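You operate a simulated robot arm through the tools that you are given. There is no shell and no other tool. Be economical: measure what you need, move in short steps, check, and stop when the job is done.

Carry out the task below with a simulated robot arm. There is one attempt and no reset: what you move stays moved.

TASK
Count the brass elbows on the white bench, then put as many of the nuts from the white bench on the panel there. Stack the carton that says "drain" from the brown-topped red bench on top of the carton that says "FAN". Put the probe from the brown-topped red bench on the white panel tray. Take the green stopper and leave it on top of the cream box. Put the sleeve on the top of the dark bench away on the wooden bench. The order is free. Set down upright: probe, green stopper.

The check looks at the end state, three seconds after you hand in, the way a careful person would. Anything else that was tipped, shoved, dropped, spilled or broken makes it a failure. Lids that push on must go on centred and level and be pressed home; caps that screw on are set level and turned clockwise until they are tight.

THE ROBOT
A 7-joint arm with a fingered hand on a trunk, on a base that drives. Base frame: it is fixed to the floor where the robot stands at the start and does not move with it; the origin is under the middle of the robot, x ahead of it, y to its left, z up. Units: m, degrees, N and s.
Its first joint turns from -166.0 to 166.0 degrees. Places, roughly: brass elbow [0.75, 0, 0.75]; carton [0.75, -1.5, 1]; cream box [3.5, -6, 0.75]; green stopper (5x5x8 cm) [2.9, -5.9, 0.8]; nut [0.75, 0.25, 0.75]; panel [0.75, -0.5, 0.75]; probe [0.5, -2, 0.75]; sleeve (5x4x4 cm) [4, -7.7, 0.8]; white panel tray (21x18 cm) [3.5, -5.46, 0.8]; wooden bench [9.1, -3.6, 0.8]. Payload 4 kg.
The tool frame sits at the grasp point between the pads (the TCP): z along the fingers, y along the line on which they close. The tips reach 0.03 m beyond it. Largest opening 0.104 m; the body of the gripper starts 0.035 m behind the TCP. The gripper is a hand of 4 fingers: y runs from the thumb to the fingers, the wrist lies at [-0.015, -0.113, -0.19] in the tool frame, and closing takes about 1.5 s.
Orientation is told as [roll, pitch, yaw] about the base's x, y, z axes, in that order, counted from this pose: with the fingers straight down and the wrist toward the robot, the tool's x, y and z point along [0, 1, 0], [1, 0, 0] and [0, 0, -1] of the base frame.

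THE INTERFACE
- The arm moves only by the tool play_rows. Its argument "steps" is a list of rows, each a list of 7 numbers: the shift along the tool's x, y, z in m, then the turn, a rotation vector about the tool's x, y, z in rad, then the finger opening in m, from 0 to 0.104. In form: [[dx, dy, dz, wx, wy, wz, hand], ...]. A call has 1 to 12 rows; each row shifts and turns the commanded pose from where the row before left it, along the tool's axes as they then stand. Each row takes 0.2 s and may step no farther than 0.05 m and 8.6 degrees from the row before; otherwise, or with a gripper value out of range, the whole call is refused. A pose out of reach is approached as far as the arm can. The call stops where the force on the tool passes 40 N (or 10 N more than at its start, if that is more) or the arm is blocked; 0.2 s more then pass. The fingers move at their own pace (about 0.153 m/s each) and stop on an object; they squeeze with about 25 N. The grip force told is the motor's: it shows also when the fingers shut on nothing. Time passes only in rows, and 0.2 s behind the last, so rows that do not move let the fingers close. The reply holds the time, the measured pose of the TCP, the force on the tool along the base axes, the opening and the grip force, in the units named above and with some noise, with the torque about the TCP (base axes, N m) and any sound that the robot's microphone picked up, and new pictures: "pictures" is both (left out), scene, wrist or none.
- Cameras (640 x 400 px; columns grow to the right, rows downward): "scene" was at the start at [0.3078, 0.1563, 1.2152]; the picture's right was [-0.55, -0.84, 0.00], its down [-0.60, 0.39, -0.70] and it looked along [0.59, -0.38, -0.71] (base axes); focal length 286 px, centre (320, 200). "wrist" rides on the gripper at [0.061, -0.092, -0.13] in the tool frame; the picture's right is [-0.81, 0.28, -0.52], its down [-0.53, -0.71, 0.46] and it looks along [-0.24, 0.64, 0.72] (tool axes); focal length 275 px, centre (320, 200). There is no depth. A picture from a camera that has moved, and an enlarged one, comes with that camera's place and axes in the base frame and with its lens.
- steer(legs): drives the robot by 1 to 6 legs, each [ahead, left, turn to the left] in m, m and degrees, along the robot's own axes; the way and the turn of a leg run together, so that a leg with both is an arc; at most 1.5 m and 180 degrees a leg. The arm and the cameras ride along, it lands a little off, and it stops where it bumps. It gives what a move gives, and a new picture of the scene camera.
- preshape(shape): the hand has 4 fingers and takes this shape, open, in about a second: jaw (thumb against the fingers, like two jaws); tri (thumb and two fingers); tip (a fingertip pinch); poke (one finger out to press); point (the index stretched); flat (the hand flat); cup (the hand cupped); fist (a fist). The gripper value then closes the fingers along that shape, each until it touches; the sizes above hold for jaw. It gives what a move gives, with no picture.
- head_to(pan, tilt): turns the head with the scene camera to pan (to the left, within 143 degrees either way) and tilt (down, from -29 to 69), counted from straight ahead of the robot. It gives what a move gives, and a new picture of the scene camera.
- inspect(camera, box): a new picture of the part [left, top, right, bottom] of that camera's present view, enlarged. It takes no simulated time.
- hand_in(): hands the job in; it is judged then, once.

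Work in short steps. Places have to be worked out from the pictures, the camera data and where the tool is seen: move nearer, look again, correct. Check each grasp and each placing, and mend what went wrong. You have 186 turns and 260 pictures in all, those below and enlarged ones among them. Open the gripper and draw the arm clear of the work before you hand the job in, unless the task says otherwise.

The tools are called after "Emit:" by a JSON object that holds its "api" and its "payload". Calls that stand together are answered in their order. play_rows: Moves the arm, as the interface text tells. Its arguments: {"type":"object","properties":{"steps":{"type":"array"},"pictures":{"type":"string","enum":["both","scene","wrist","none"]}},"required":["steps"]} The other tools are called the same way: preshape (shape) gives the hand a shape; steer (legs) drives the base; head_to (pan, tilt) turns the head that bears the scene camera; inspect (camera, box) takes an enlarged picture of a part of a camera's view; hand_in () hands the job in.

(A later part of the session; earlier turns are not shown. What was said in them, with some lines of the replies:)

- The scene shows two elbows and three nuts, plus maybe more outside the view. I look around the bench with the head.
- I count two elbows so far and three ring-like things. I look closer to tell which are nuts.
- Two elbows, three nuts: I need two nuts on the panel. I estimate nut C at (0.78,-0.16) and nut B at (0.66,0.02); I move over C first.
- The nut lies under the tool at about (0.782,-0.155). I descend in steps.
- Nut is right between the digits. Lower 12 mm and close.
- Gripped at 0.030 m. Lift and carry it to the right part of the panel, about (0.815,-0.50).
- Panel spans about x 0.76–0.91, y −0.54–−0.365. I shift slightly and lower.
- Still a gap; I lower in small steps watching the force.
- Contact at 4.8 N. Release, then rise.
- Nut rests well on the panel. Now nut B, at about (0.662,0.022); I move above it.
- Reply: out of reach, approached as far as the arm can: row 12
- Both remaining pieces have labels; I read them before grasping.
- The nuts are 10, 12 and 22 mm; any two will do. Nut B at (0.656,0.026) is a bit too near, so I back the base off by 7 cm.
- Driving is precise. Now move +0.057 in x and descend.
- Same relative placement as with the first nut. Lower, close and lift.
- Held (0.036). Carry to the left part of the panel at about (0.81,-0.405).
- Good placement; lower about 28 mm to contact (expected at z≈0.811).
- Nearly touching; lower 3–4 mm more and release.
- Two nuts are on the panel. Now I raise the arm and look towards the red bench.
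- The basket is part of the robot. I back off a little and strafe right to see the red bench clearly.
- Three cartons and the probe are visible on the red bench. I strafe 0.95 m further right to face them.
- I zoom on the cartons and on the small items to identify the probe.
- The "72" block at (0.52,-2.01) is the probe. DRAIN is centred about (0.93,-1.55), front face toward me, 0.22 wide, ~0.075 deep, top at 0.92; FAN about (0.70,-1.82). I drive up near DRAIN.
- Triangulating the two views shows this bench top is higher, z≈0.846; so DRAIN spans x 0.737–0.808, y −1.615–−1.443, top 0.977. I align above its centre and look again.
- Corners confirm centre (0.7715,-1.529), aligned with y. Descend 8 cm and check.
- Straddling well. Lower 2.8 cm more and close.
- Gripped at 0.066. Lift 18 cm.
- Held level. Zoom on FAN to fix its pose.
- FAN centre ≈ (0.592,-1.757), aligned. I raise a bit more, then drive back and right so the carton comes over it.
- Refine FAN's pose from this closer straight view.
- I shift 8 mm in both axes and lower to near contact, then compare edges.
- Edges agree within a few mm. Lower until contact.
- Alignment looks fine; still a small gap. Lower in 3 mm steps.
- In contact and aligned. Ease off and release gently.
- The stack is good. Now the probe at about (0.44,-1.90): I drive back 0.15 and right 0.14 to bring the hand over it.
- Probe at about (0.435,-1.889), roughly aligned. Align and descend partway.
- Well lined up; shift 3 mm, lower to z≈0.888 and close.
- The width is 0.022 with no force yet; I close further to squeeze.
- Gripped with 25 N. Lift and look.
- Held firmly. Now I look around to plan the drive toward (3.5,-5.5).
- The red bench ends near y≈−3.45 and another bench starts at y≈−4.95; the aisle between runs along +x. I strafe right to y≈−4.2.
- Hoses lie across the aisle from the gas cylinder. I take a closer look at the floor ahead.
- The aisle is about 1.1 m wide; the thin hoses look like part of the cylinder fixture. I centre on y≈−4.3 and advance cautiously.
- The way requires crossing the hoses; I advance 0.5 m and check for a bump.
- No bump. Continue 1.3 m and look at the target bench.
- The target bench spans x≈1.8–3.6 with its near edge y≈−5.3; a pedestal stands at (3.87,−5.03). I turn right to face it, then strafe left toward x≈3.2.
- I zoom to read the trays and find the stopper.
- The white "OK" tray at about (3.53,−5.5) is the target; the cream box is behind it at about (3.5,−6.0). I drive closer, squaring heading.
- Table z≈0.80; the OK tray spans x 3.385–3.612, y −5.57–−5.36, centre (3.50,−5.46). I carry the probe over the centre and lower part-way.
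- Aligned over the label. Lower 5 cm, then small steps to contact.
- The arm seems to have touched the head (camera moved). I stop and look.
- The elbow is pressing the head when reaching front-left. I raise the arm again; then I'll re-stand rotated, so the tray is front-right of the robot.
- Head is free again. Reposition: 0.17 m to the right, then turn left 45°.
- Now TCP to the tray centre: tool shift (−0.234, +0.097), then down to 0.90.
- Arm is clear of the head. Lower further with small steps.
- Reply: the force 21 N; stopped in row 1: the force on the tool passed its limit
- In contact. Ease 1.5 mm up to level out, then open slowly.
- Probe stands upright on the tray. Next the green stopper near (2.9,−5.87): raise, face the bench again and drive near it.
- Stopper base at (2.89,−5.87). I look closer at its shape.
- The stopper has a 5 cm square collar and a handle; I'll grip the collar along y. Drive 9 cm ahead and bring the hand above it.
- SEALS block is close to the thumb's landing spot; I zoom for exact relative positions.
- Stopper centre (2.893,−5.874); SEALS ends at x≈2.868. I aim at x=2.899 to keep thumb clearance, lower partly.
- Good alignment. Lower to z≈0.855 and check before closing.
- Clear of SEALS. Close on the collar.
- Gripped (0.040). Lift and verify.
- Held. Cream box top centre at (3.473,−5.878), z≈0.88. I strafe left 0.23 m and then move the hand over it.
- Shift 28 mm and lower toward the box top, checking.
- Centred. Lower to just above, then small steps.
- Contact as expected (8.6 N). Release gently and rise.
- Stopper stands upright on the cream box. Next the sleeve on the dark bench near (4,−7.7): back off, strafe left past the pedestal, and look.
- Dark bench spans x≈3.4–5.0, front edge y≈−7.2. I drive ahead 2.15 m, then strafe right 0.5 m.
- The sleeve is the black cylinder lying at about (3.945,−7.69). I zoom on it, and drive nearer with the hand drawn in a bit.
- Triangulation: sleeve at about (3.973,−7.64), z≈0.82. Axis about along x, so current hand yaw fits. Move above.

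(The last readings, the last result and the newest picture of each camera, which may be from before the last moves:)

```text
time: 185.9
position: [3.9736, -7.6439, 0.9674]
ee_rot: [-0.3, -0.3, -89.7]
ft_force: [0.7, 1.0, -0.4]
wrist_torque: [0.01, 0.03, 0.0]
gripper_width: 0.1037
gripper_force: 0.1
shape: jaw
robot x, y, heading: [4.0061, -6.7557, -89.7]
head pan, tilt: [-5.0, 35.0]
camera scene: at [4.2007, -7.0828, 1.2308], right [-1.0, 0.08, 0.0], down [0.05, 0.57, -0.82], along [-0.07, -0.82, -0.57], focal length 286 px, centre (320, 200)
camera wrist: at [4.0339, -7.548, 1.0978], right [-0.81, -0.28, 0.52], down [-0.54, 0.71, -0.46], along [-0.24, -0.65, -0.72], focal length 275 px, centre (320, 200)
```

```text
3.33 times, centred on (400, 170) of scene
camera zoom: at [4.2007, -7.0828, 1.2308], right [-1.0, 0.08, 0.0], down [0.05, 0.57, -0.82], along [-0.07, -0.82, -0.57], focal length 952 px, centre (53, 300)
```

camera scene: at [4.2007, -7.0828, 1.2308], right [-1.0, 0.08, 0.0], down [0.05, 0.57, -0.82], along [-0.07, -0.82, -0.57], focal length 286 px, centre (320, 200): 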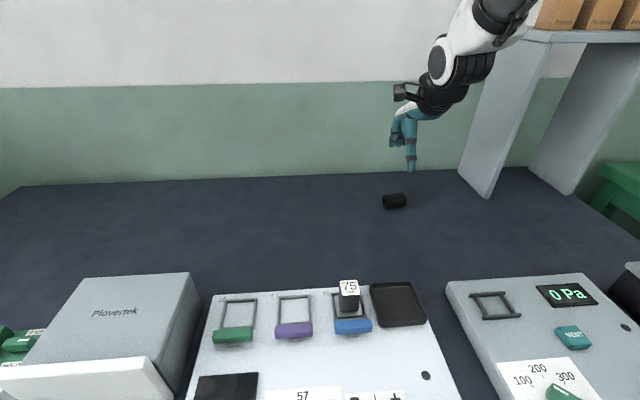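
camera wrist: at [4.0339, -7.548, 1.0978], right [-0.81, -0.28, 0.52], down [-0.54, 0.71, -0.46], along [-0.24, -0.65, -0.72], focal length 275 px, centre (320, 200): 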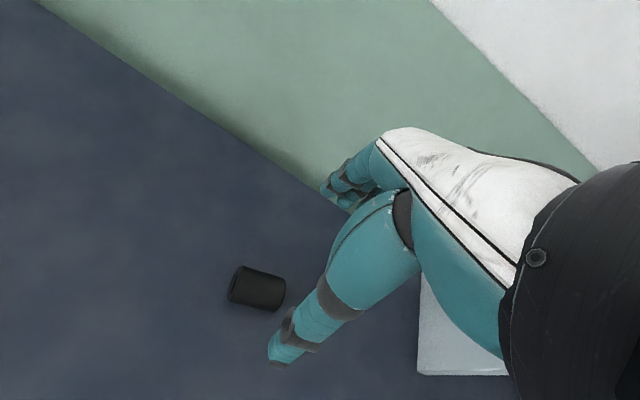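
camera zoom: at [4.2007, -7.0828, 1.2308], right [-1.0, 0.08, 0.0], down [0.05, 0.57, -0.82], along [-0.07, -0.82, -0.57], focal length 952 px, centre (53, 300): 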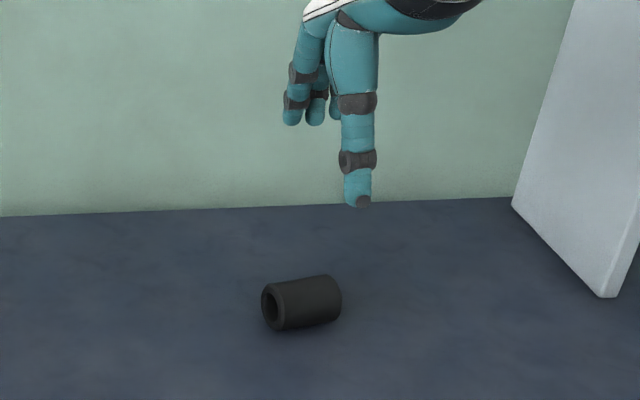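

Sleeve centre (3.970,−7.646,0.827), axis turned ≈6.6°. I rotate the hand to match and descend to 0.87.

Emit:
{"api": "play_rows", "payload": {"steps": [[-0.004, 0.002, 0.02, 0, 0, -0.11, 0.104], [0, 0, 0.04, 0, 0, 0, 0.104], [0, 0, 0.035, 0, 0, 0, 0.104]]}}

Emit:
{"api": "inspect", "payload": {"camera": "wrist", "box": [180, 200, 380, 400]}}

Emit:
{"api": "inspect", "payload": {"camera": "scene", "box": [330, 110, 470, 230]}}

```text
time: 186.7
position: [3.9685, -7.6457, 0.8709]
ee_rot: [-0.3, -0.3, -83.4]
ft_force: [0.4, -0.2, -0.9]
wrist_torque: [-0.02, -0.01, -0.01]
gripper_width: 0.1038
gripper_force: 0.1
shape: jaw
robot x, y, heading: [4.0012, -6.7607, -89.6]
head pan, tilt: [-5.0, 35.0]
camera scene: at [4.2008, -7.0828, 1.2308], right [-1.0, 0.08, 0.0], down [0.05, 0.57, -0.82], along [-0.07, -0.82, -0.57], focal length 286 px, centre (320, 200)
camera wrist: at [4.0178, -7.545, 1.0012], right [-0.77, -0.37, 0.52], down [-0.61, 0.64, -0.46], along [-0.17, -0.67, -0.72], focal length 275 px, centre (320, 200)
```

scene: 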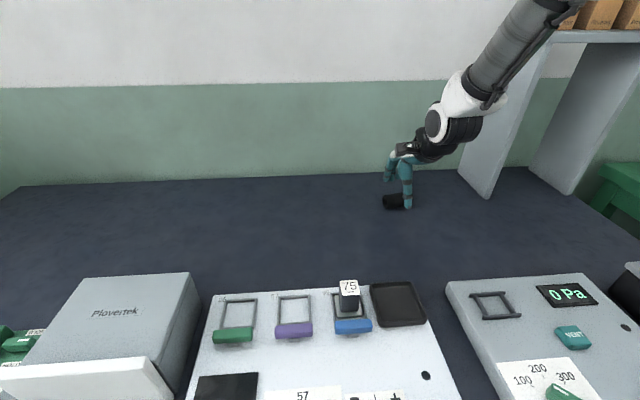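
wrist: 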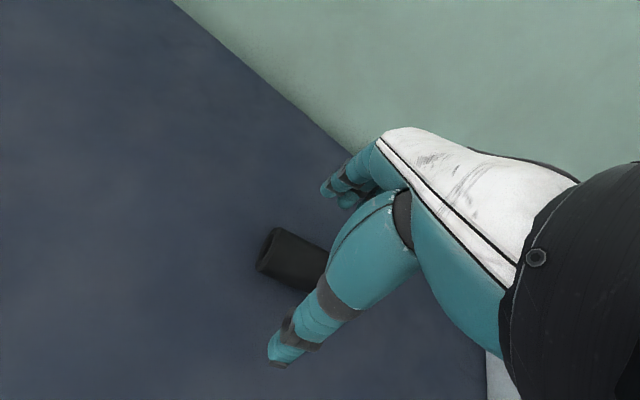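

```text
2.00 times, centred on (280, 300) of wrist
camera zoom: at [4.0178, -7.545, 1.0012], right [-0.77, -0.37, 0.52], down [-0.61, 0.64, -0.46], along [-0.17, -0.67, -0.72], focal length 551 px, centre (400, 0)
```

zoom: 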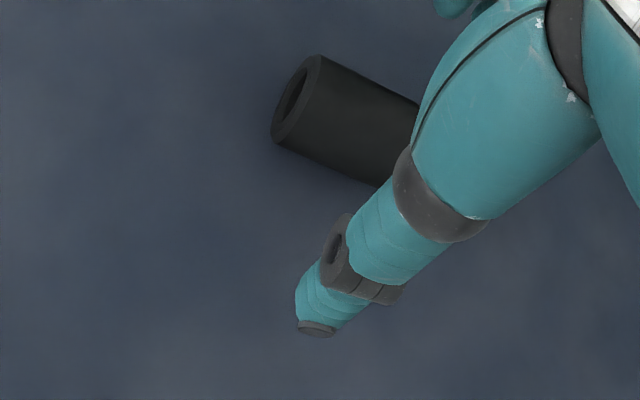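

```text
3.33 times, centred on (400, 170) of scene
camera zoom: at [4.2008, -7.0828, 1.2308], right [-1.0, 0.08, 0.0], down [0.05, 0.57, -0.82], along [-0.07, -0.82, -0.57], focal length 952 px, centre (53, 300)
```

zoom: 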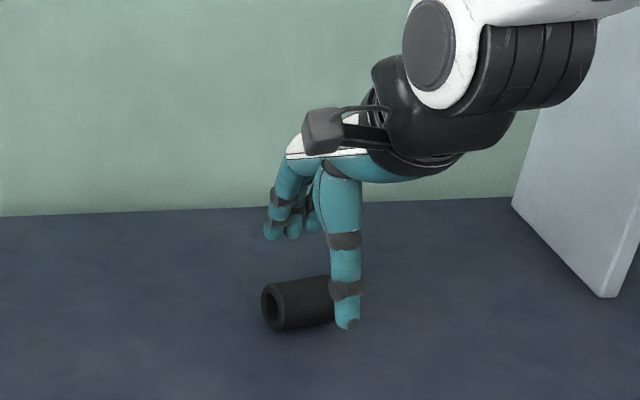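

Shift slightly toward +x and lower 2.4 cm; then close.

Emit:
{"api": "play_rows", "payload": {"steps": [[0.006, 0.0, 0.012, 0, 0, 0, 0.104], [0, 0, 0.012, 0, 0, 0, 0.104], [0, 0, 0, 0, 0, 0, 0.02], [0, 0, 0, 0, 0, 0, 0.02], [0, 0, 0, 0, 0, 0, 0.02], [0, 0, 0, 0, 0, 0, 0.02], [0, 0, 0, 0, 0, 0, 0.02], [0, 0, 0, 0, 0, 0, 0.02], [0, 0, 0, 0, 0, 0, 0.02]], "pictures": "wrist"}}

Emit:
{"api": "inspect", "payload": {"camera": "scene", "box": [330, 110, 470, 230]}}

```text
time: 188.7
position: [3.975, -7.6444, 0.8464]
ee_rot: [-0.2, -0.2, -83.3]
ft_force: [0.4, 1.1, 5.0]
wrist_torque: [0.08, 0.04, 0.03]
gripper_width: 0.0303
gripper_force: 25.2
shape: jaw
robot x, y, heading: [4.0109, -6.7544, -89.6]
head pan, tilt: [-5.0, 35.0]
camera wrist: at [4.0245, -7.5442, 0.9779], right [-0.77, -0.37, 0.52], down [-0.61, 0.64, -0.46], along [-0.17, -0.67, -0.72], focal length 275 px, centre (320, 200)
```

wrist: 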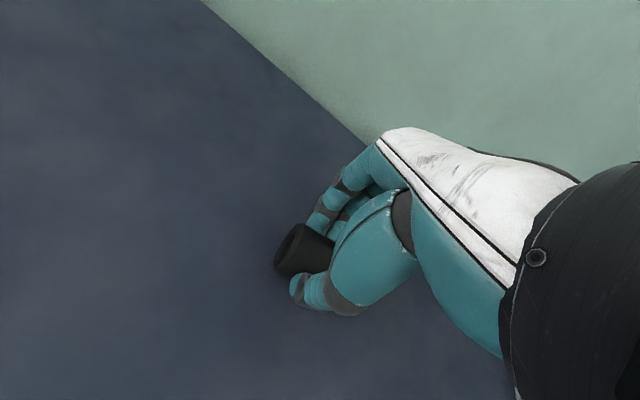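

```text
3.33 times, centred on (400, 170) of scene
camera zoom: at [4.2008, -7.0828, 1.2308], right [-1.0, 0.08, 0.0], down [0.05, 0.57, -0.82], along [-0.07, -0.82, -0.57], focal length 952 px, centre (53, 300)
```

zoom: 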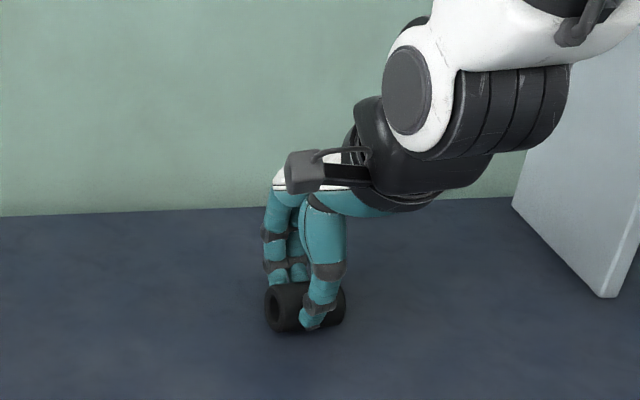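

Gripped (0.030). Lift to 1.12.

Emit:
{"api": "play_rows", "payload": {"steps": [[0, 0, -0.02, 0, 0, 0, 0.02], [0, 0, -0.045, 0, 0, 0, 0.02], [0, 0, -0.045, 0, 0, 0, 0.02], [0, 0, -0.045, 0, 0, 0, 0.02], [0, 0, -0.045, 0, 0, 0, 0.02], [0, -0.03, -0.03, 0, 0, 0.11, 0.02], [0, -0.04, -0.02, 0, 0, 0, 0.02], [0, -0.04, -0.02, 0, 0, 0, 0.02]]}}

```text
time: 190.5
position: [3.9701, -7.5312, 1.1159]
ee_rot: [-0.2, -0.1, -89.6]
ft_force: [-0.3, -1.1, -0.5]
wrist_torque: [0.01, 0.0, 0.0]
gripper_width: 0.0294
gripper_force: 25.2
shape: jaw
robot x, y, heading: [4.0059, -6.7595, -89.9]
head pan, tilt: [-5.0, 35.0]
camera scene: at [4.2008, -7.0834, 1.2306], right [-1.0, 0.08, 0.0], down [0.05, 0.57, -0.82], along [-0.07, -0.82, -0.57], focal length 286 px, centre (320, 200)
camera wrist: at [4.0311, -7.4382, 1.246], right [-0.81, -0.28, 0.52], down [-0.54, 0.71, -0.46], along [-0.24, -0.65, -0.72], focal length 275 px, centre (320, 200)
```

scene: 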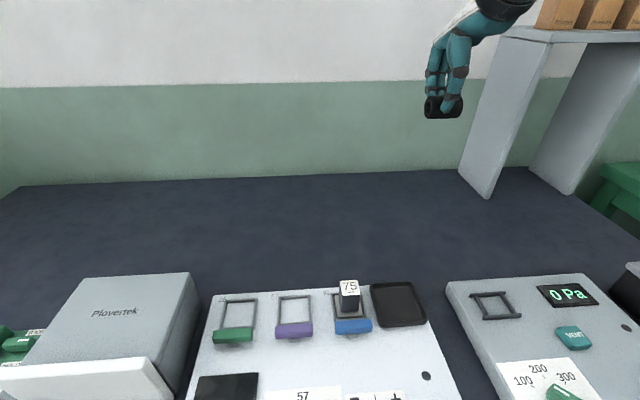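
wrist: 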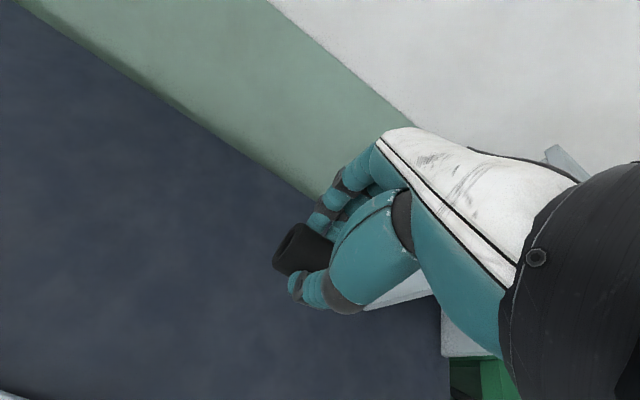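

Sleeve held. I back out of the bench area along the way I came, then turn left to face +x toward the wooden bench.

Emit:
{"api": "steer", "payload": {"legs": [[-0.3, 0.3, 0], [0, 0.33, 0], [-1.0, 0, 0], [-1.05, 0, 0], [0, 0, 90]]}}

Emit:
{"api": "head_to", "payload": {"pan": 0, "tilt": 15}}

```text
time: 208.6
position: [5.3982, -4.4223, 1.115]
ee_rot: [-0.3, -0.2, 0.4]
ft_force: [-0.3, -0.7, -0.5]
wrist_torque: [0.0, 0.0, 0.04]
gripper_width: 0.0293
gripper_force: 25.0
shape: jaw
robot x, y, heading: [4.6217, -4.39, 0.8]
head pan, tilt: [-5.0, 35.0]
camera scene: at [4.9493, -4.1926, 1.2307], right [-0.08, -1.0, 0.0], down [-0.57, 0.04, -0.82], along [0.82, -0.06, -0.57], focal length 286 px, centre (320, 200)
```

scene: 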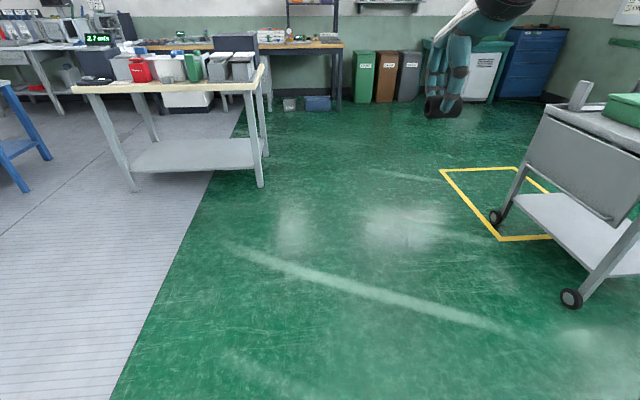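

```text
time: 209.4
position: [5.3985, -4.4233, 1.1164]
ee_rot: [-0.1, -0.2, 0.6]
ft_force: [0.1, 0.2, -0.1]
wrist_torque: [-0.03, 0.01, 0.01]
gripper_width: 0.0291
gripper_force: 25.2
shape: jaw
robot x, y, heading: [4.6251, -4.3892, 0.6]
head pan, tilt: [0.0, 15.0]
camera scene: at [4.9549, -4.1848, 1.2627], right [0.01, -1.0, 0.0], down [-0.26, 0.0, -0.97], along [0.97, 0.01, -0.26], focal length 286 px, centre (320, 200)
```

scene: 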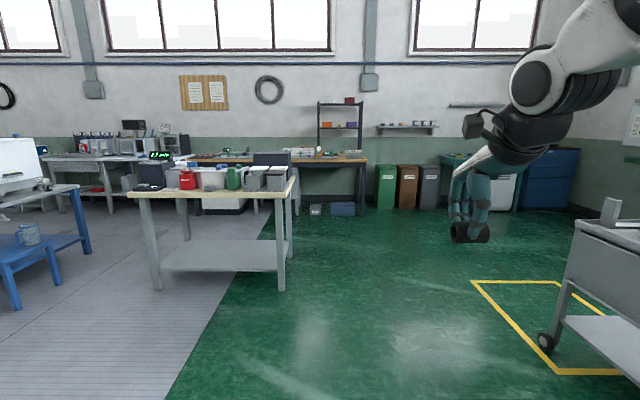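

The wooden-topped bench stands at the back (near edge x≈8.85, y≈−4.75 to −3). I shift right 0.35 m to clear the near table and go ahead 2.6 m.

Emit:
{"api": "steer", "payload": {"legs": [[0, -0.35, -0.6], [1.3, 0, 0], [1.3, 0, 0]]}}

Emit:
{"api": "head_to", "payload": {"pan": 12, "tilt": 22}}

```text
time: 223.9
position: [8.0012, -4.784, 1.116]
ee_rot: [-0.1, -0.2, -0.4]
ft_force: [0.7, -0.2, -0.3]
wrist_torque: [0.02, 0.02, -0.01]
gripper_width: 0.0292
gripper_force: 25.2
shape: jaw
robot x, y, heading: [7.2324, -4.7358, -0.7]
head pan, tilt: [0.0, 15.0]
camera scene: at [7.5615, -4.5387, 1.2627], right [-0.01, -1.0, 0.0], down [-0.26, 0.0, -0.97], along [0.97, -0.01, -0.26], focal length 286 px, centre (320, 200)
```

scene: 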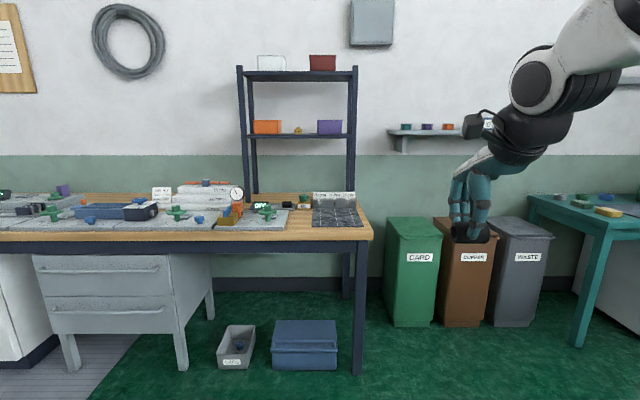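

```text
time: 224.7
position: [8.0017, -4.7848, 1.1172]
ee_rot: [-0.2, -0.2, -0.5]
ft_force: [-0.5, 1.0, -0.1]
wrist_torque: [0.01, -0.01, -0.02]
gripper_width: 0.0291
gripper_force: 25.0
shape: jaw
robot x, y, heading: [7.2269, -4.7365, -0.5]
head pan, tilt: [12.0, 22.0]
camera scene: at [7.5591, -4.5194, 1.2514], right [0.2, -0.98, 0.0], down [-0.37, -0.07, -0.93], along [0.91, 0.18, -0.37], focal length 286 px, centre (320, 200)
```

scene: 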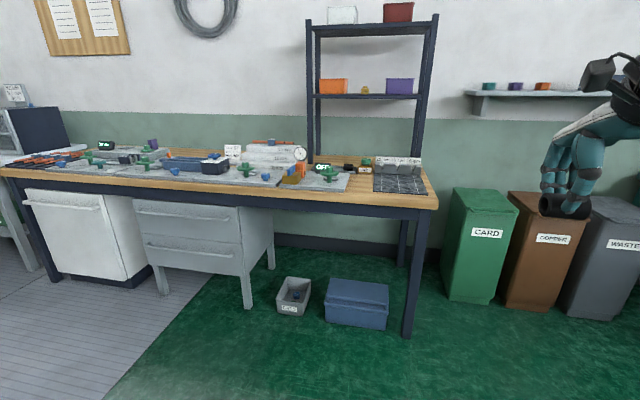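

"Put away" may mean a labelled place on the wooden bench; I zoom on it.

Emit:
{"api": "inspect", "payload": {"camera": "scene", "box": [220, 120, 450, 220]}}

Emit:
{"api": "inspect", "payload": {"camera": "scene", "box": [60, 120, 290, 220]}}

```text
2.78 times, centred on (335, 170) of scene
camera zoom: at [7.5591, -4.5194, 1.2514], right [0.2, -0.98, 0.0], down [-0.37, -0.07, -0.93], along [0.91, 0.18, -0.37], focal length 795 px, centre (278, 284)
```

zoom: 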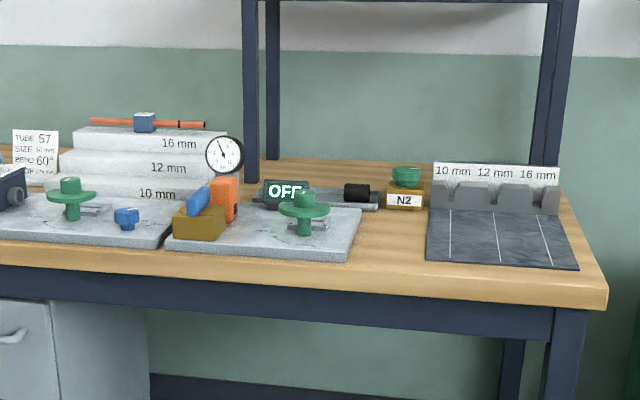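

```text
2.78 times, centred on (175, 170) of scene
camera zoom: at [7.5591, -4.5194, 1.2514], right [0.2, -0.98, 0.0], down [-0.37, -0.07, -0.93], along [0.91, 0.18, -0.37], focal length 795 px, centre (724, 284)
```

zoom: 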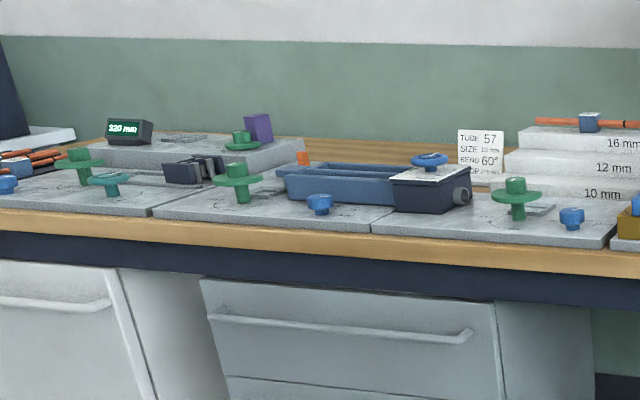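

There is a rack on the right end with lanes 10/12/16 mm. I look for a size mark on the held sleeve, and at the rack more closely.

Emit:
{"api": "inspect", "payload": {"camera": "wrist", "box": [250, 190, 370, 320]}}

Emit:
{"api": "inspect", "payload": {"camera": "scene", "box": [365, 145, 445, 205]}}

Emit:
{"api": "inspect", "payload": {"camera": "scene", "box": [300, 150, 370, 200]}}

Emit:
{"api": "inspect", "payload": {"camera": "scene", "box": [530, 170, 610, 230]}}

```text
3.08 times, centred on (310, 255) of wrist
camera zoom: at [7.9082, -4.7201, 1.2463], right [0.27, -0.81, 0.52], down [-0.72, -0.53, -0.46], along [0.65, -0.25, -0.72], focal length 847 px, centre (351, 31)
```

zoom: 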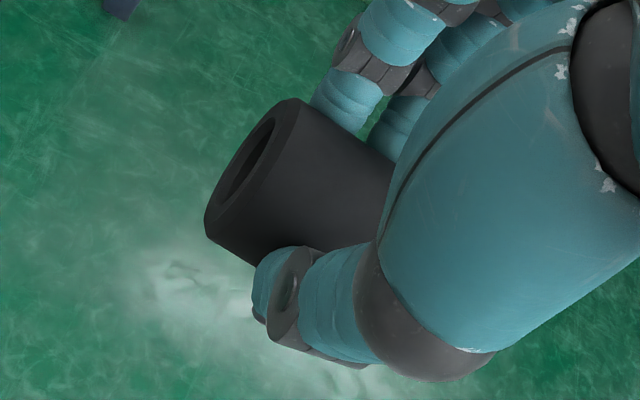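

```text
6.67 times, centred on (405, 175) of scene
camera zoom: at [7.5591, -4.5194, 1.2514], right [0.2, -0.98, 0.0], down [-0.37, -0.07, -0.93], along [0.91, 0.18, -0.37], focal length 1905 px, centre (-247, 367)
```

zoom: 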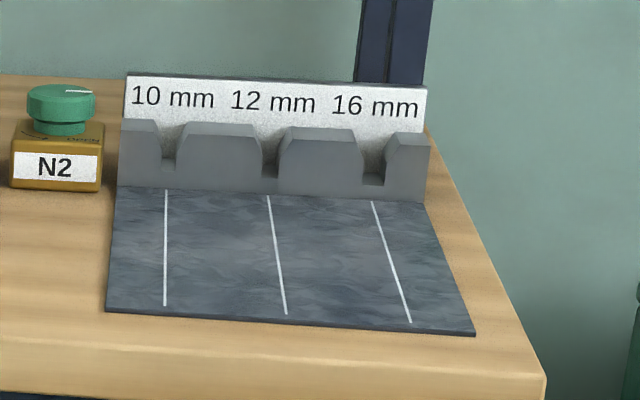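

```text
8.00 times, centred on (335, 175) of scene
camera zoom: at [7.5591, -4.5194, 1.2514], right [0.2, -0.98, 0.0], down [-0.37, -0.07, -0.93], along [0.91, 0.18, -0.37], focal length 2286 px, centre (200, 400)
```

zoom: 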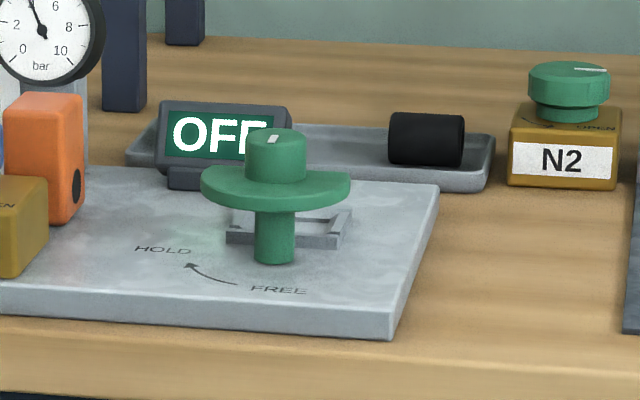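

```text
6.67 times, centred on (570, 200) of scene
camera zoom: at [7.5591, -4.5194, 1.2514], right [0.2, -0.98, 0.0], down [-0.37, -0.07, -0.93], along [0.91, 0.18, -0.37], focal length 1905 px, centre (-1347, 200)
```

zoom: 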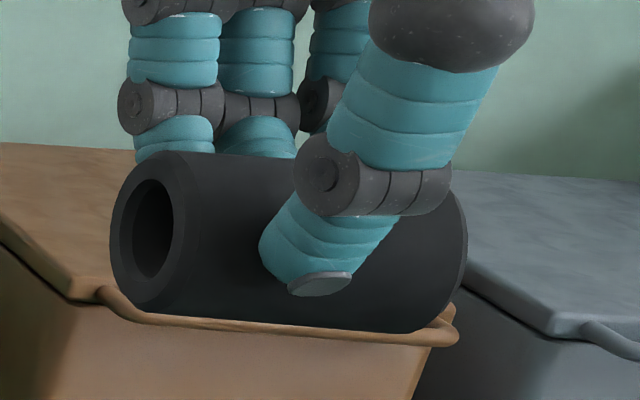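

A grey tray behind the OFF display already holds an identical black sleeve — that's where sleeves are kept, with free space left of it. I drive nearer for a good look.

Emit:
{"api": "steer", "payload": {"legs": [[0.6, 0, 0.6], [0, 0.48, 0], [0.25, 0, 0]]}}

Emit:
{"api": "head_to", "payload": {"pan": -8, "tilt": 35}}

```text
time: 232.0
position: [8.851, -4.2951, 1.1167]
ee_rot: [-0.2, -0.2, 0.0]
ft_force: [-0.6, 0.1, 0.0]
wrist_torque: [0.05, 0.02, -0.02]
gripper_width: 0.0291
gripper_force: 25.3
shape: jaw
robot x, y, heading: [8.0737, -4.2529, 0.1]
head pan, tilt: [12.0, 22.0]
camera scene: at [8.4076, -4.0343, 1.2513], right [0.21, -0.98, 0.0], down [-0.37, -0.08, -0.93], along [0.91, 0.19, -0.37], focal length 286 px, centre (320, 200)
```

scene: 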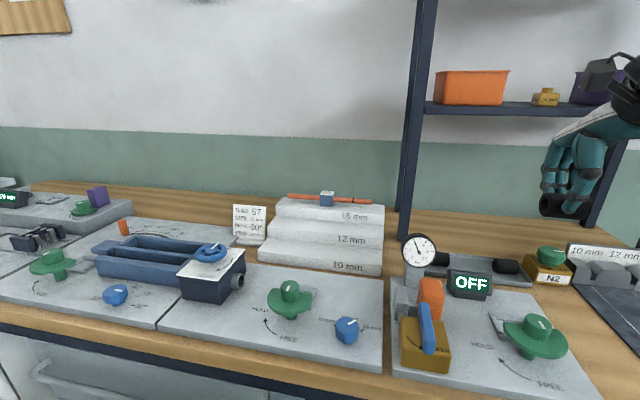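

```text
time: 232.8
position: [8.8512, -4.2957, 1.1156]
ee_rot: [-0.2, -0.2, -0.2]
ft_force: [0.2, 0.8, -0.1]
wrist_torque: [-0.02, -0.06, 0.01]
gripper_width: 0.0293
gripper_force: 24.5
shape: jaw
robot x, y, heading: [8.079, -4.2537, -0.2]
head pan, tilt: [-8.0, 35.0]
camera scene: at [8.4041, -4.0658, 1.2308], right [-0.14, -0.99, 0.0], down [-0.57, 0.08, -0.82], along [0.81, -0.11, -0.57], focal length 286 px, centre (320, 200)
```

scene: 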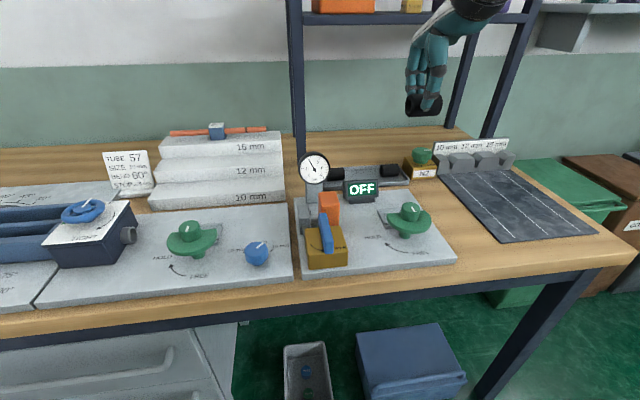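

Emit:
{"api": "inspect", "payload": {"camera": "scene", "box": [290, 130, 450, 230]}}

Emit:
{"api": "inspect", "payload": {"camera": "wrist", "box": [0, 0, 640, 400]}}

```text
4.00 times, centred on (370, 180) of scene
camera zoom: at [8.4041, -4.0658, 1.2308], right [-0.14, -0.99, 0.0], down [-0.57, 0.08, -0.82], along [0.81, -0.11, -0.57], focal length 1143 px, centre (120, 280)
```

zoom: 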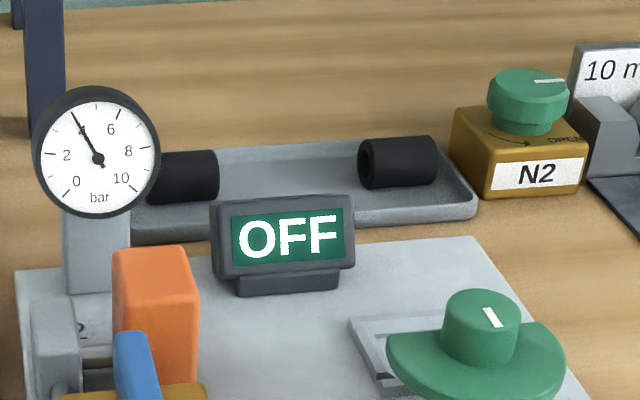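

```text
1.00 times, centred on (320, 200) of wrist
camera zoom: at [8.7583, -4.2323, 1.2463], right [0.27, -0.81, 0.52], down [-0.71, -0.53, -0.46], along [0.65, -0.25, -0.72], focal length 275 px, centre (320, 200)
```

zoom: 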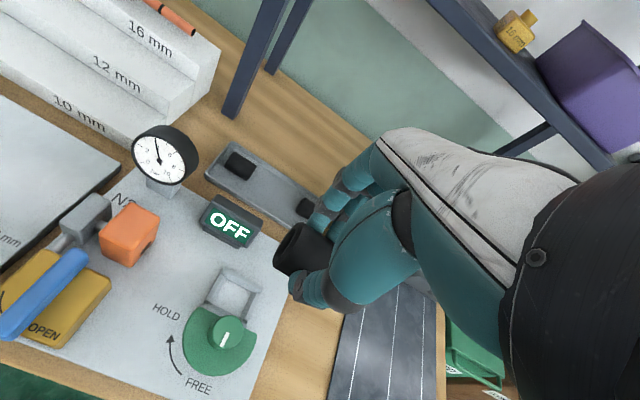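

The tray (x 9.07–9.145, y −4.425–−4.16) holds a sleeve at each end with the middle vacant: target (9.10,−4.285). Drive 12 cm closer and move above it.

Emit:
{"api": "steer", "payload": {"legs": [[0.12, 0, 0]]}}

Emit:
{"api": "play_rows", "payload": {"steps": [[0.004, 0.043, 0, 0, 0, 0, 0.02], [0.004, 0.043, 0, 0, 0, 0, 0.02], [0.004, 0.043, 0, 0, 0, 0, 0.02], [0, 0, 0.045, 0, 0, 0, 0.02], [0, 0, 0.045, 0, 0, 0, 0.02], [0, 0, 0.045, 0, 0, 0, 0.02]]}}

Emit:
{"api": "inspect", "payload": {"camera": "scene", "box": [280, 100, 440, 240]}}

```text
time: 234.0
position: [8.9721, -4.2957, 1.1155]
ee_rot: [-0.2, -0.2, -0.1]
ft_force: [-0.5, 0.6, -1.2]
wrist_torque: [0.0, 0.0, 0.05]
gripper_width: 0.0291
gripper_force: 24.9
shape: jaw
robot x, y, heading: [8.2007, -4.2545, 0.1]
head pan, tilt: [-8.0, 35.0]
camera scene: at [8.525, -4.0664, 1.2307], right [-0.14, -0.99, 0.0], down [-0.57, 0.08, -0.82], along [0.81, -0.12, -0.57], focal length 286 px, centre (320, 200)
```

scene: 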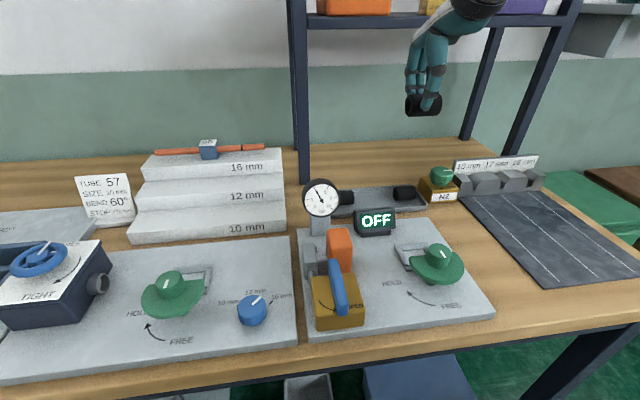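

```text
time: 235.4
position: [9.1022, -4.2843, 0.9805]
ee_rot: [-0.2, -0.3, 0.0]
ft_force: [-0.2, -0.3, 0.2]
wrist_torque: [-0.01, -0.07, 0.05]
gripper_width: 0.029
gripper_force: 25.0
shape: jaw
robot x, y, heading: [8.2001, -4.2502, -0.0]
head pan, tilt: [-8.0, 35.0]
camera scene: at [8.5247, -4.0664, 1.2308], right [-0.14, -0.99, 0.0], down [-0.57, 0.08, -0.82], along [0.81, -0.12, -0.57], focal length 286 px, centre (320, 200)
camera wrist: at [9.0093, -4.2216, 1.1113], right [0.27, -0.81, 0.52], down [-0.71, -0.53, -0.46], along [0.65, -0.25, -0.72], focal length 275 px, centre (320, 200)
```

scene: 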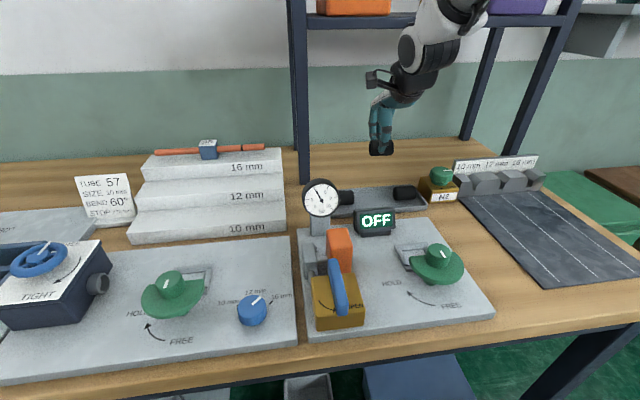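
wrist: 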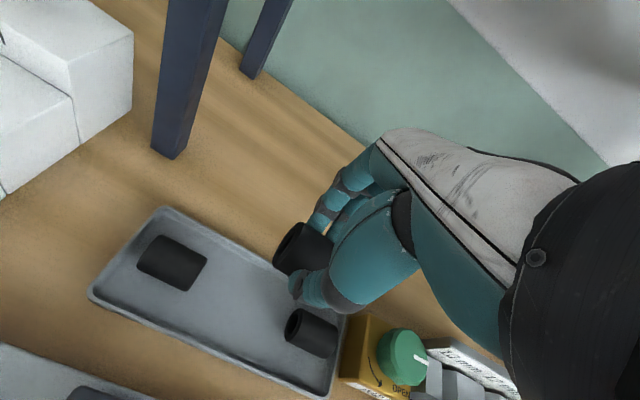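

```text
2.86 times, centred on (360, 170) of scene
camera zoom: at [8.5247, -4.0664, 1.2308], right [-0.14, -0.99, 0.0], down [-0.57, 0.08, -0.82], along [0.81, -0.12, -0.57], focal length 816 px, centre (206, 286)
```

zoom: 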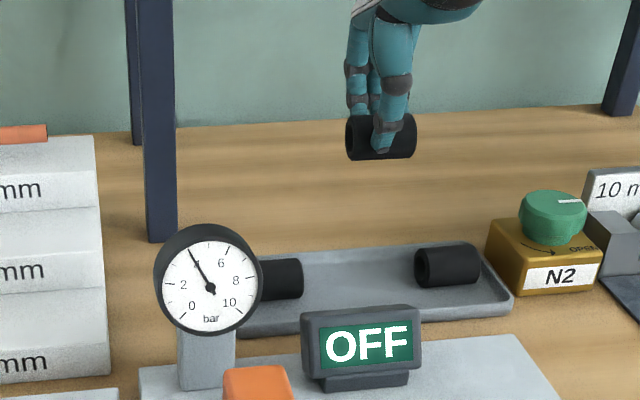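

Middle of the gap is (9.10,−4.285), right under the hand. Lower in stages.

Emit:
{"api": "play_rows", "payload": {"steps": [[0.003, -0.002, 0.04, 0, 0, 0, 0.02], [0, 0, 0.04, 0, 0, 0, 0.02], [0, 0, 0.03, 0, 0, 0, 0.02]]}}

Emit:
{"api": "inspect", "payload": {"camera": "scene", "box": [300, 130, 440, 240]}}

```text
time: 236.2
position: [9.1004, -4.2818, 0.8708]
ee_rot: [-0.1, -0.2, -0.2]
ft_force: [0.5, -0.1, 0.3]
wrist_torque: [0.02, 0.04, 0.01]
gripper_width: 0.0288
gripper_force: 24.9
shape: jaw
robot x, y, heading: [8.1982, -4.256, -0.2]
head pan, tilt: [-8.0, 35.0]
camera scene: at [8.5248, -4.0664, 1.2308], right [-0.14, -0.99, 0.0], down [-0.57, 0.08, -0.82], along [0.81, -0.12, -0.57], focal length 286 px, centre (320, 200)
camera wrist: at [9.007, -4.2188, 1.0014], right [0.27, -0.81, 0.52], down [-0.71, -0.53, -0.46], along [0.65, -0.25, -0.72], focal length 275 px, centre (320, 200)
```

scene: 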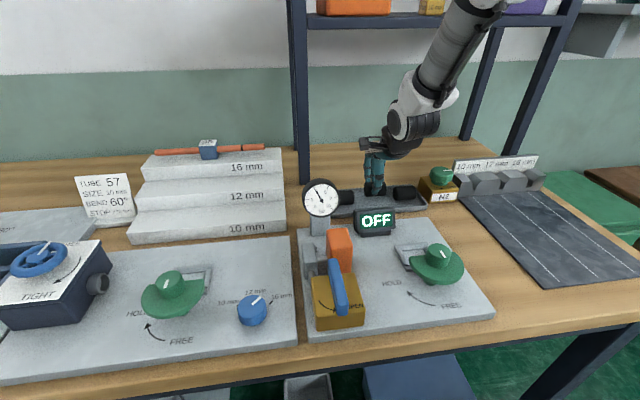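
wrist: 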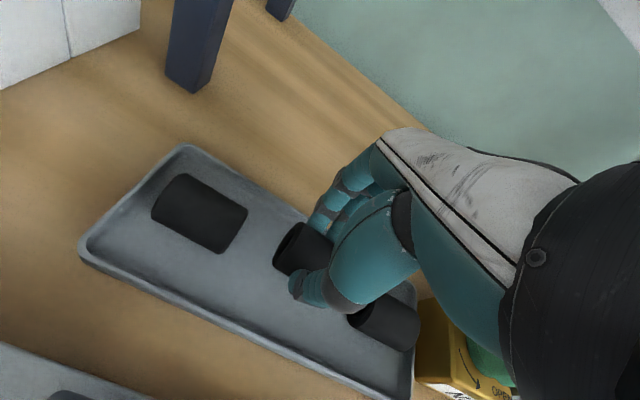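

```text
3.64 times, centred on (370, 185) of scene
camera zoom: at [8.5248, -4.0664, 1.2308], right [-0.14, -0.99, 0.0], down [-0.57, 0.08, -0.82], along [0.81, -0.12, -0.57], focal length 1039 px, centre (138, 254)
```

zoom: 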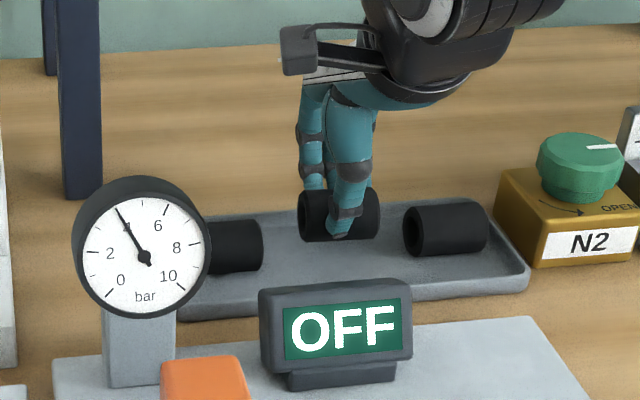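

Good fit between the two. Lower to contact.

Emit:
{"api": "play_rows", "payload": {"steps": [[0, 0, 0.012, 0, 0, 0, 0.02], [0, 0, 0.006, 0, 0, 0, 0.02]], "pictures": "none"}}

Emit:
{"api": "inspect", "payload": {"camera": "scene", "box": [300, 130, 440, 240]}}

```text
time: 236.8
position: [9.0995, -4.2827, 0.8537]
ee_rot: [-0.3, -0.3, 0.0]
ft_force: [-0.9, -0.6, 5.8]
wrist_torque: [0.01, 0.09, 0.01]
gripper_width: 0.0291
gripper_force: 24.8
shape: jaw
robot x, y, heading: [8.1989, -4.2563, -0.0]
head pan, tilt: [-8.0, 35.0]
```

```text
3.64 times, centred on (370, 185) of scene
camera zoom: at [8.5248, -4.0664, 1.2308], right [-0.14, -0.99, 0.0], down [-0.57, 0.08, -0.82], along [0.81, -0.12, -0.57], focal length 1039 px, centre (138, 254)
```

zoom: 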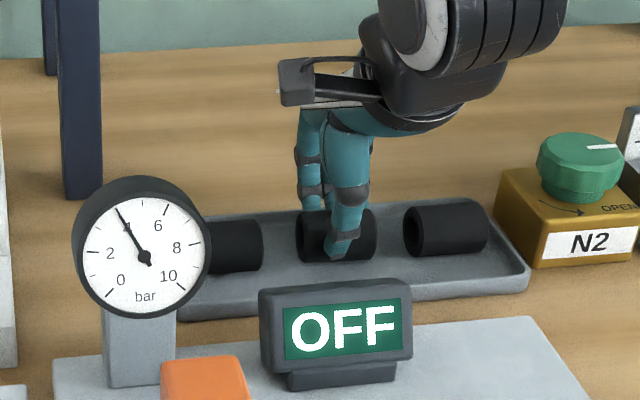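

Contact (5.8 N), level with its neighbours. Open a little and rise.

Emit:
{"api": "play_rows", "payload": {"steps": [[0, 0, 0, 0, 0, 0, 0.04], [0, 0, 0, 0, 0, 0, 0.05], [0, 0, 0, 0, 0, 0, 0.06], [0, 0, -0.006, 0, 0, 0, 0.065], [0, 0, -0.01, 0, 0, 0, 0.07], [0, 0, -0.03, 0, 0, 0, 0.08], [0, 0, -0.045, 0, 0, 0, 0.09], [0, 0, -0.045, 0, 0, 0, 0.104], [0, 0, -0.045, 0, 0, 0, 0.104]]}}

Emit:
{"api": "inspect", "payload": {"camera": "scene", "box": [300, 130, 440, 240]}}

```text
time: 238.8
position: [9.1012, -4.2807, 1.0342]
ee_rot: [-0.2, -0.2, -0.1]
ft_force: [0.6, 0.6, -0.8]
wrist_torque: [0.0, 0.0, -0.01]
gripper_width: 0.1037
gripper_force: 0.0
shape: jaw
robot x, y, heading: [8.1961, -4.2528, -0.1]
head pan, tilt: [-8.0, 35.0]
camera scene: at [8.5253, -4.0663, 1.2307], right [-0.14, -0.99, 0.0], down [-0.57, 0.08, -0.82], along [0.81, -0.12, -0.57], focal length 286 px, centre (320, 200)
camera wrist: at [9.0066, -4.2186, 1.1645], right [0.27, -0.81, 0.52], down [-0.71, -0.53, -0.46], along [0.65, -0.25, -0.72], focal length 275 px, centre (320, 200)
```

scene: 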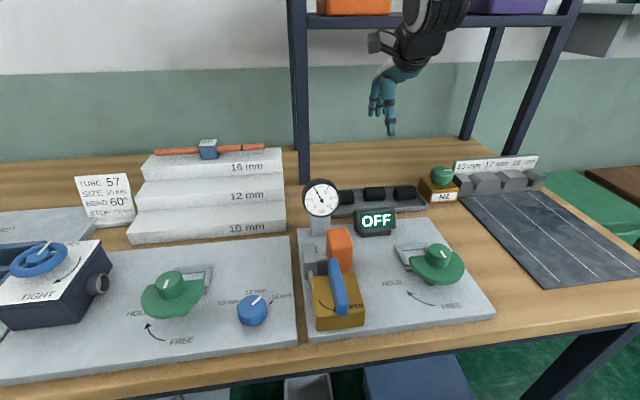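
wrist: 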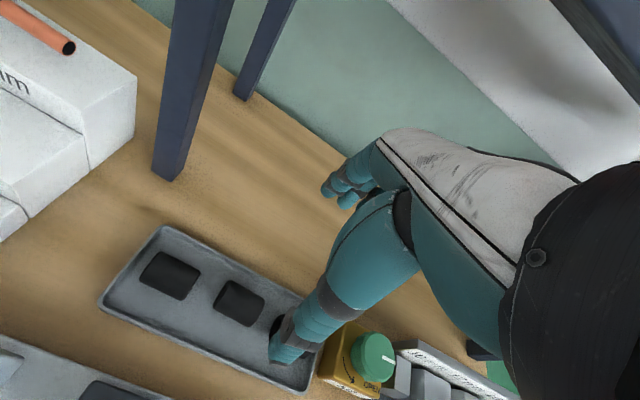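

```text
3.64 times, centred on (370, 185) of scene
camera zoom: at [8.5253, -4.0663, 1.2307], right [-0.14, -0.99, 0.0], down [-0.57, 0.08, -0.82], along [0.81, -0.12, -0.57], focal length 1039 px, centre (138, 254)
```

zoom: 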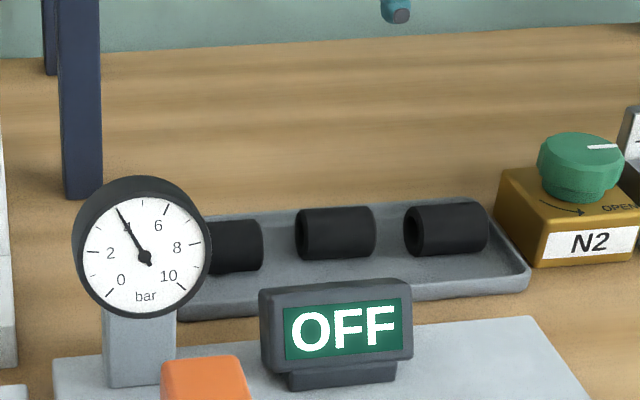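

The sleeve sits in the tray between its two fellows. I draw the arm up and back the robot clear before handing in.

Emit:
{"api": "play_rows", "payload": {"steps": [[0, -0.03, -0.03, 0, 0, 0, 0.104], [0, -0.045, 0, 0, 0, 0, 0.104], [0, -0.045, 0, 0, 0, 0, 0.104]], "pictures": "none"}}

Emit:
{"api": "steer", "payload": {"legs": [[-0.4, 0, 0]]}}

```text
time: 239.6
position: [8.9799, -4.2805, 1.0644]
ee_rot: [-0.3, -0.2, -0.2]
ft_force: [0.6, 0.3, -1.7]
wrist_torque: [0.01, 0.02, 0.01]
gripper_width: 0.1038
gripper_force: 0.0
shape: jaw
robot x, y, heading: [8.1987, -4.2589, -0.3]
head pan, tilt: [-8.0, 35.0]
```

```text
time: 242.1
position: [8.5818, -4.2842, 1.0647]
ee_rot: [-0.2, -0.2, -0.4]
ft_force: [-0.1, -0.3, -0.5]
wrist_torque: [-0.03, 0.01, 0.02]
gripper_width: 0.1038
gripper_force: 0.0
shape: jaw
robot x, y, heading: [7.7965, -4.253, -0.6]
head pan, tilt: [-8.0, 35.0]
camera scene: at [8.1276, -4.0665, 1.2307], right [-0.15, -0.99, 0.0], down [-0.57, 0.08, -0.82], along [0.81, -0.12, -0.57], focal length 286 px, centre (320, 200)
```

scene: 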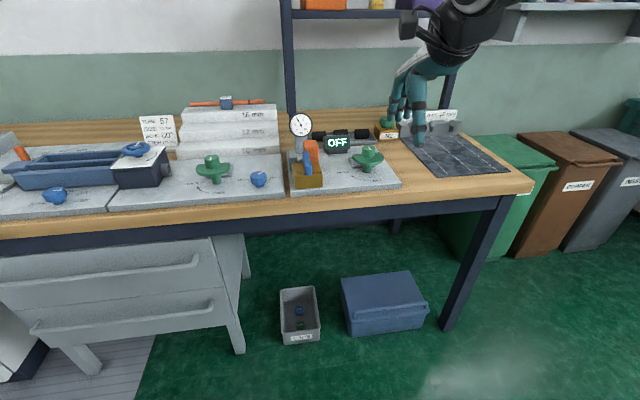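

Everything is placed and the arm is clear; I hand in.

Emit:
{"api": "hand_in", "payload": {}}

```text
The job is handed in.
```

I finished all five parts and handed the job in; the result of the check hasn't come back.

- **Nuts:** I counted two brass elbows, so two nuts (10 mm and 12 mm) are on the panel.
- **Cartons:** DRAIN is stacked squarely on FAN.
- **Probe:** the block marked 72 stands upright on the white "OK" tray.
- **Stopper:** it stands upright on the cream box.
- **Sleeve:** it is on the wooden bench, in the grey tray between the two black sleeves already there. I took "put away" to mean with its fellows, not the rack marked 10, 12 and 16 mm.

Two things the check might notice: the arm briefly pushed the robot's own head while I was first lowering the probe, and it sprang back. I also drove over thin hoses lying across the aisle, without a bump.
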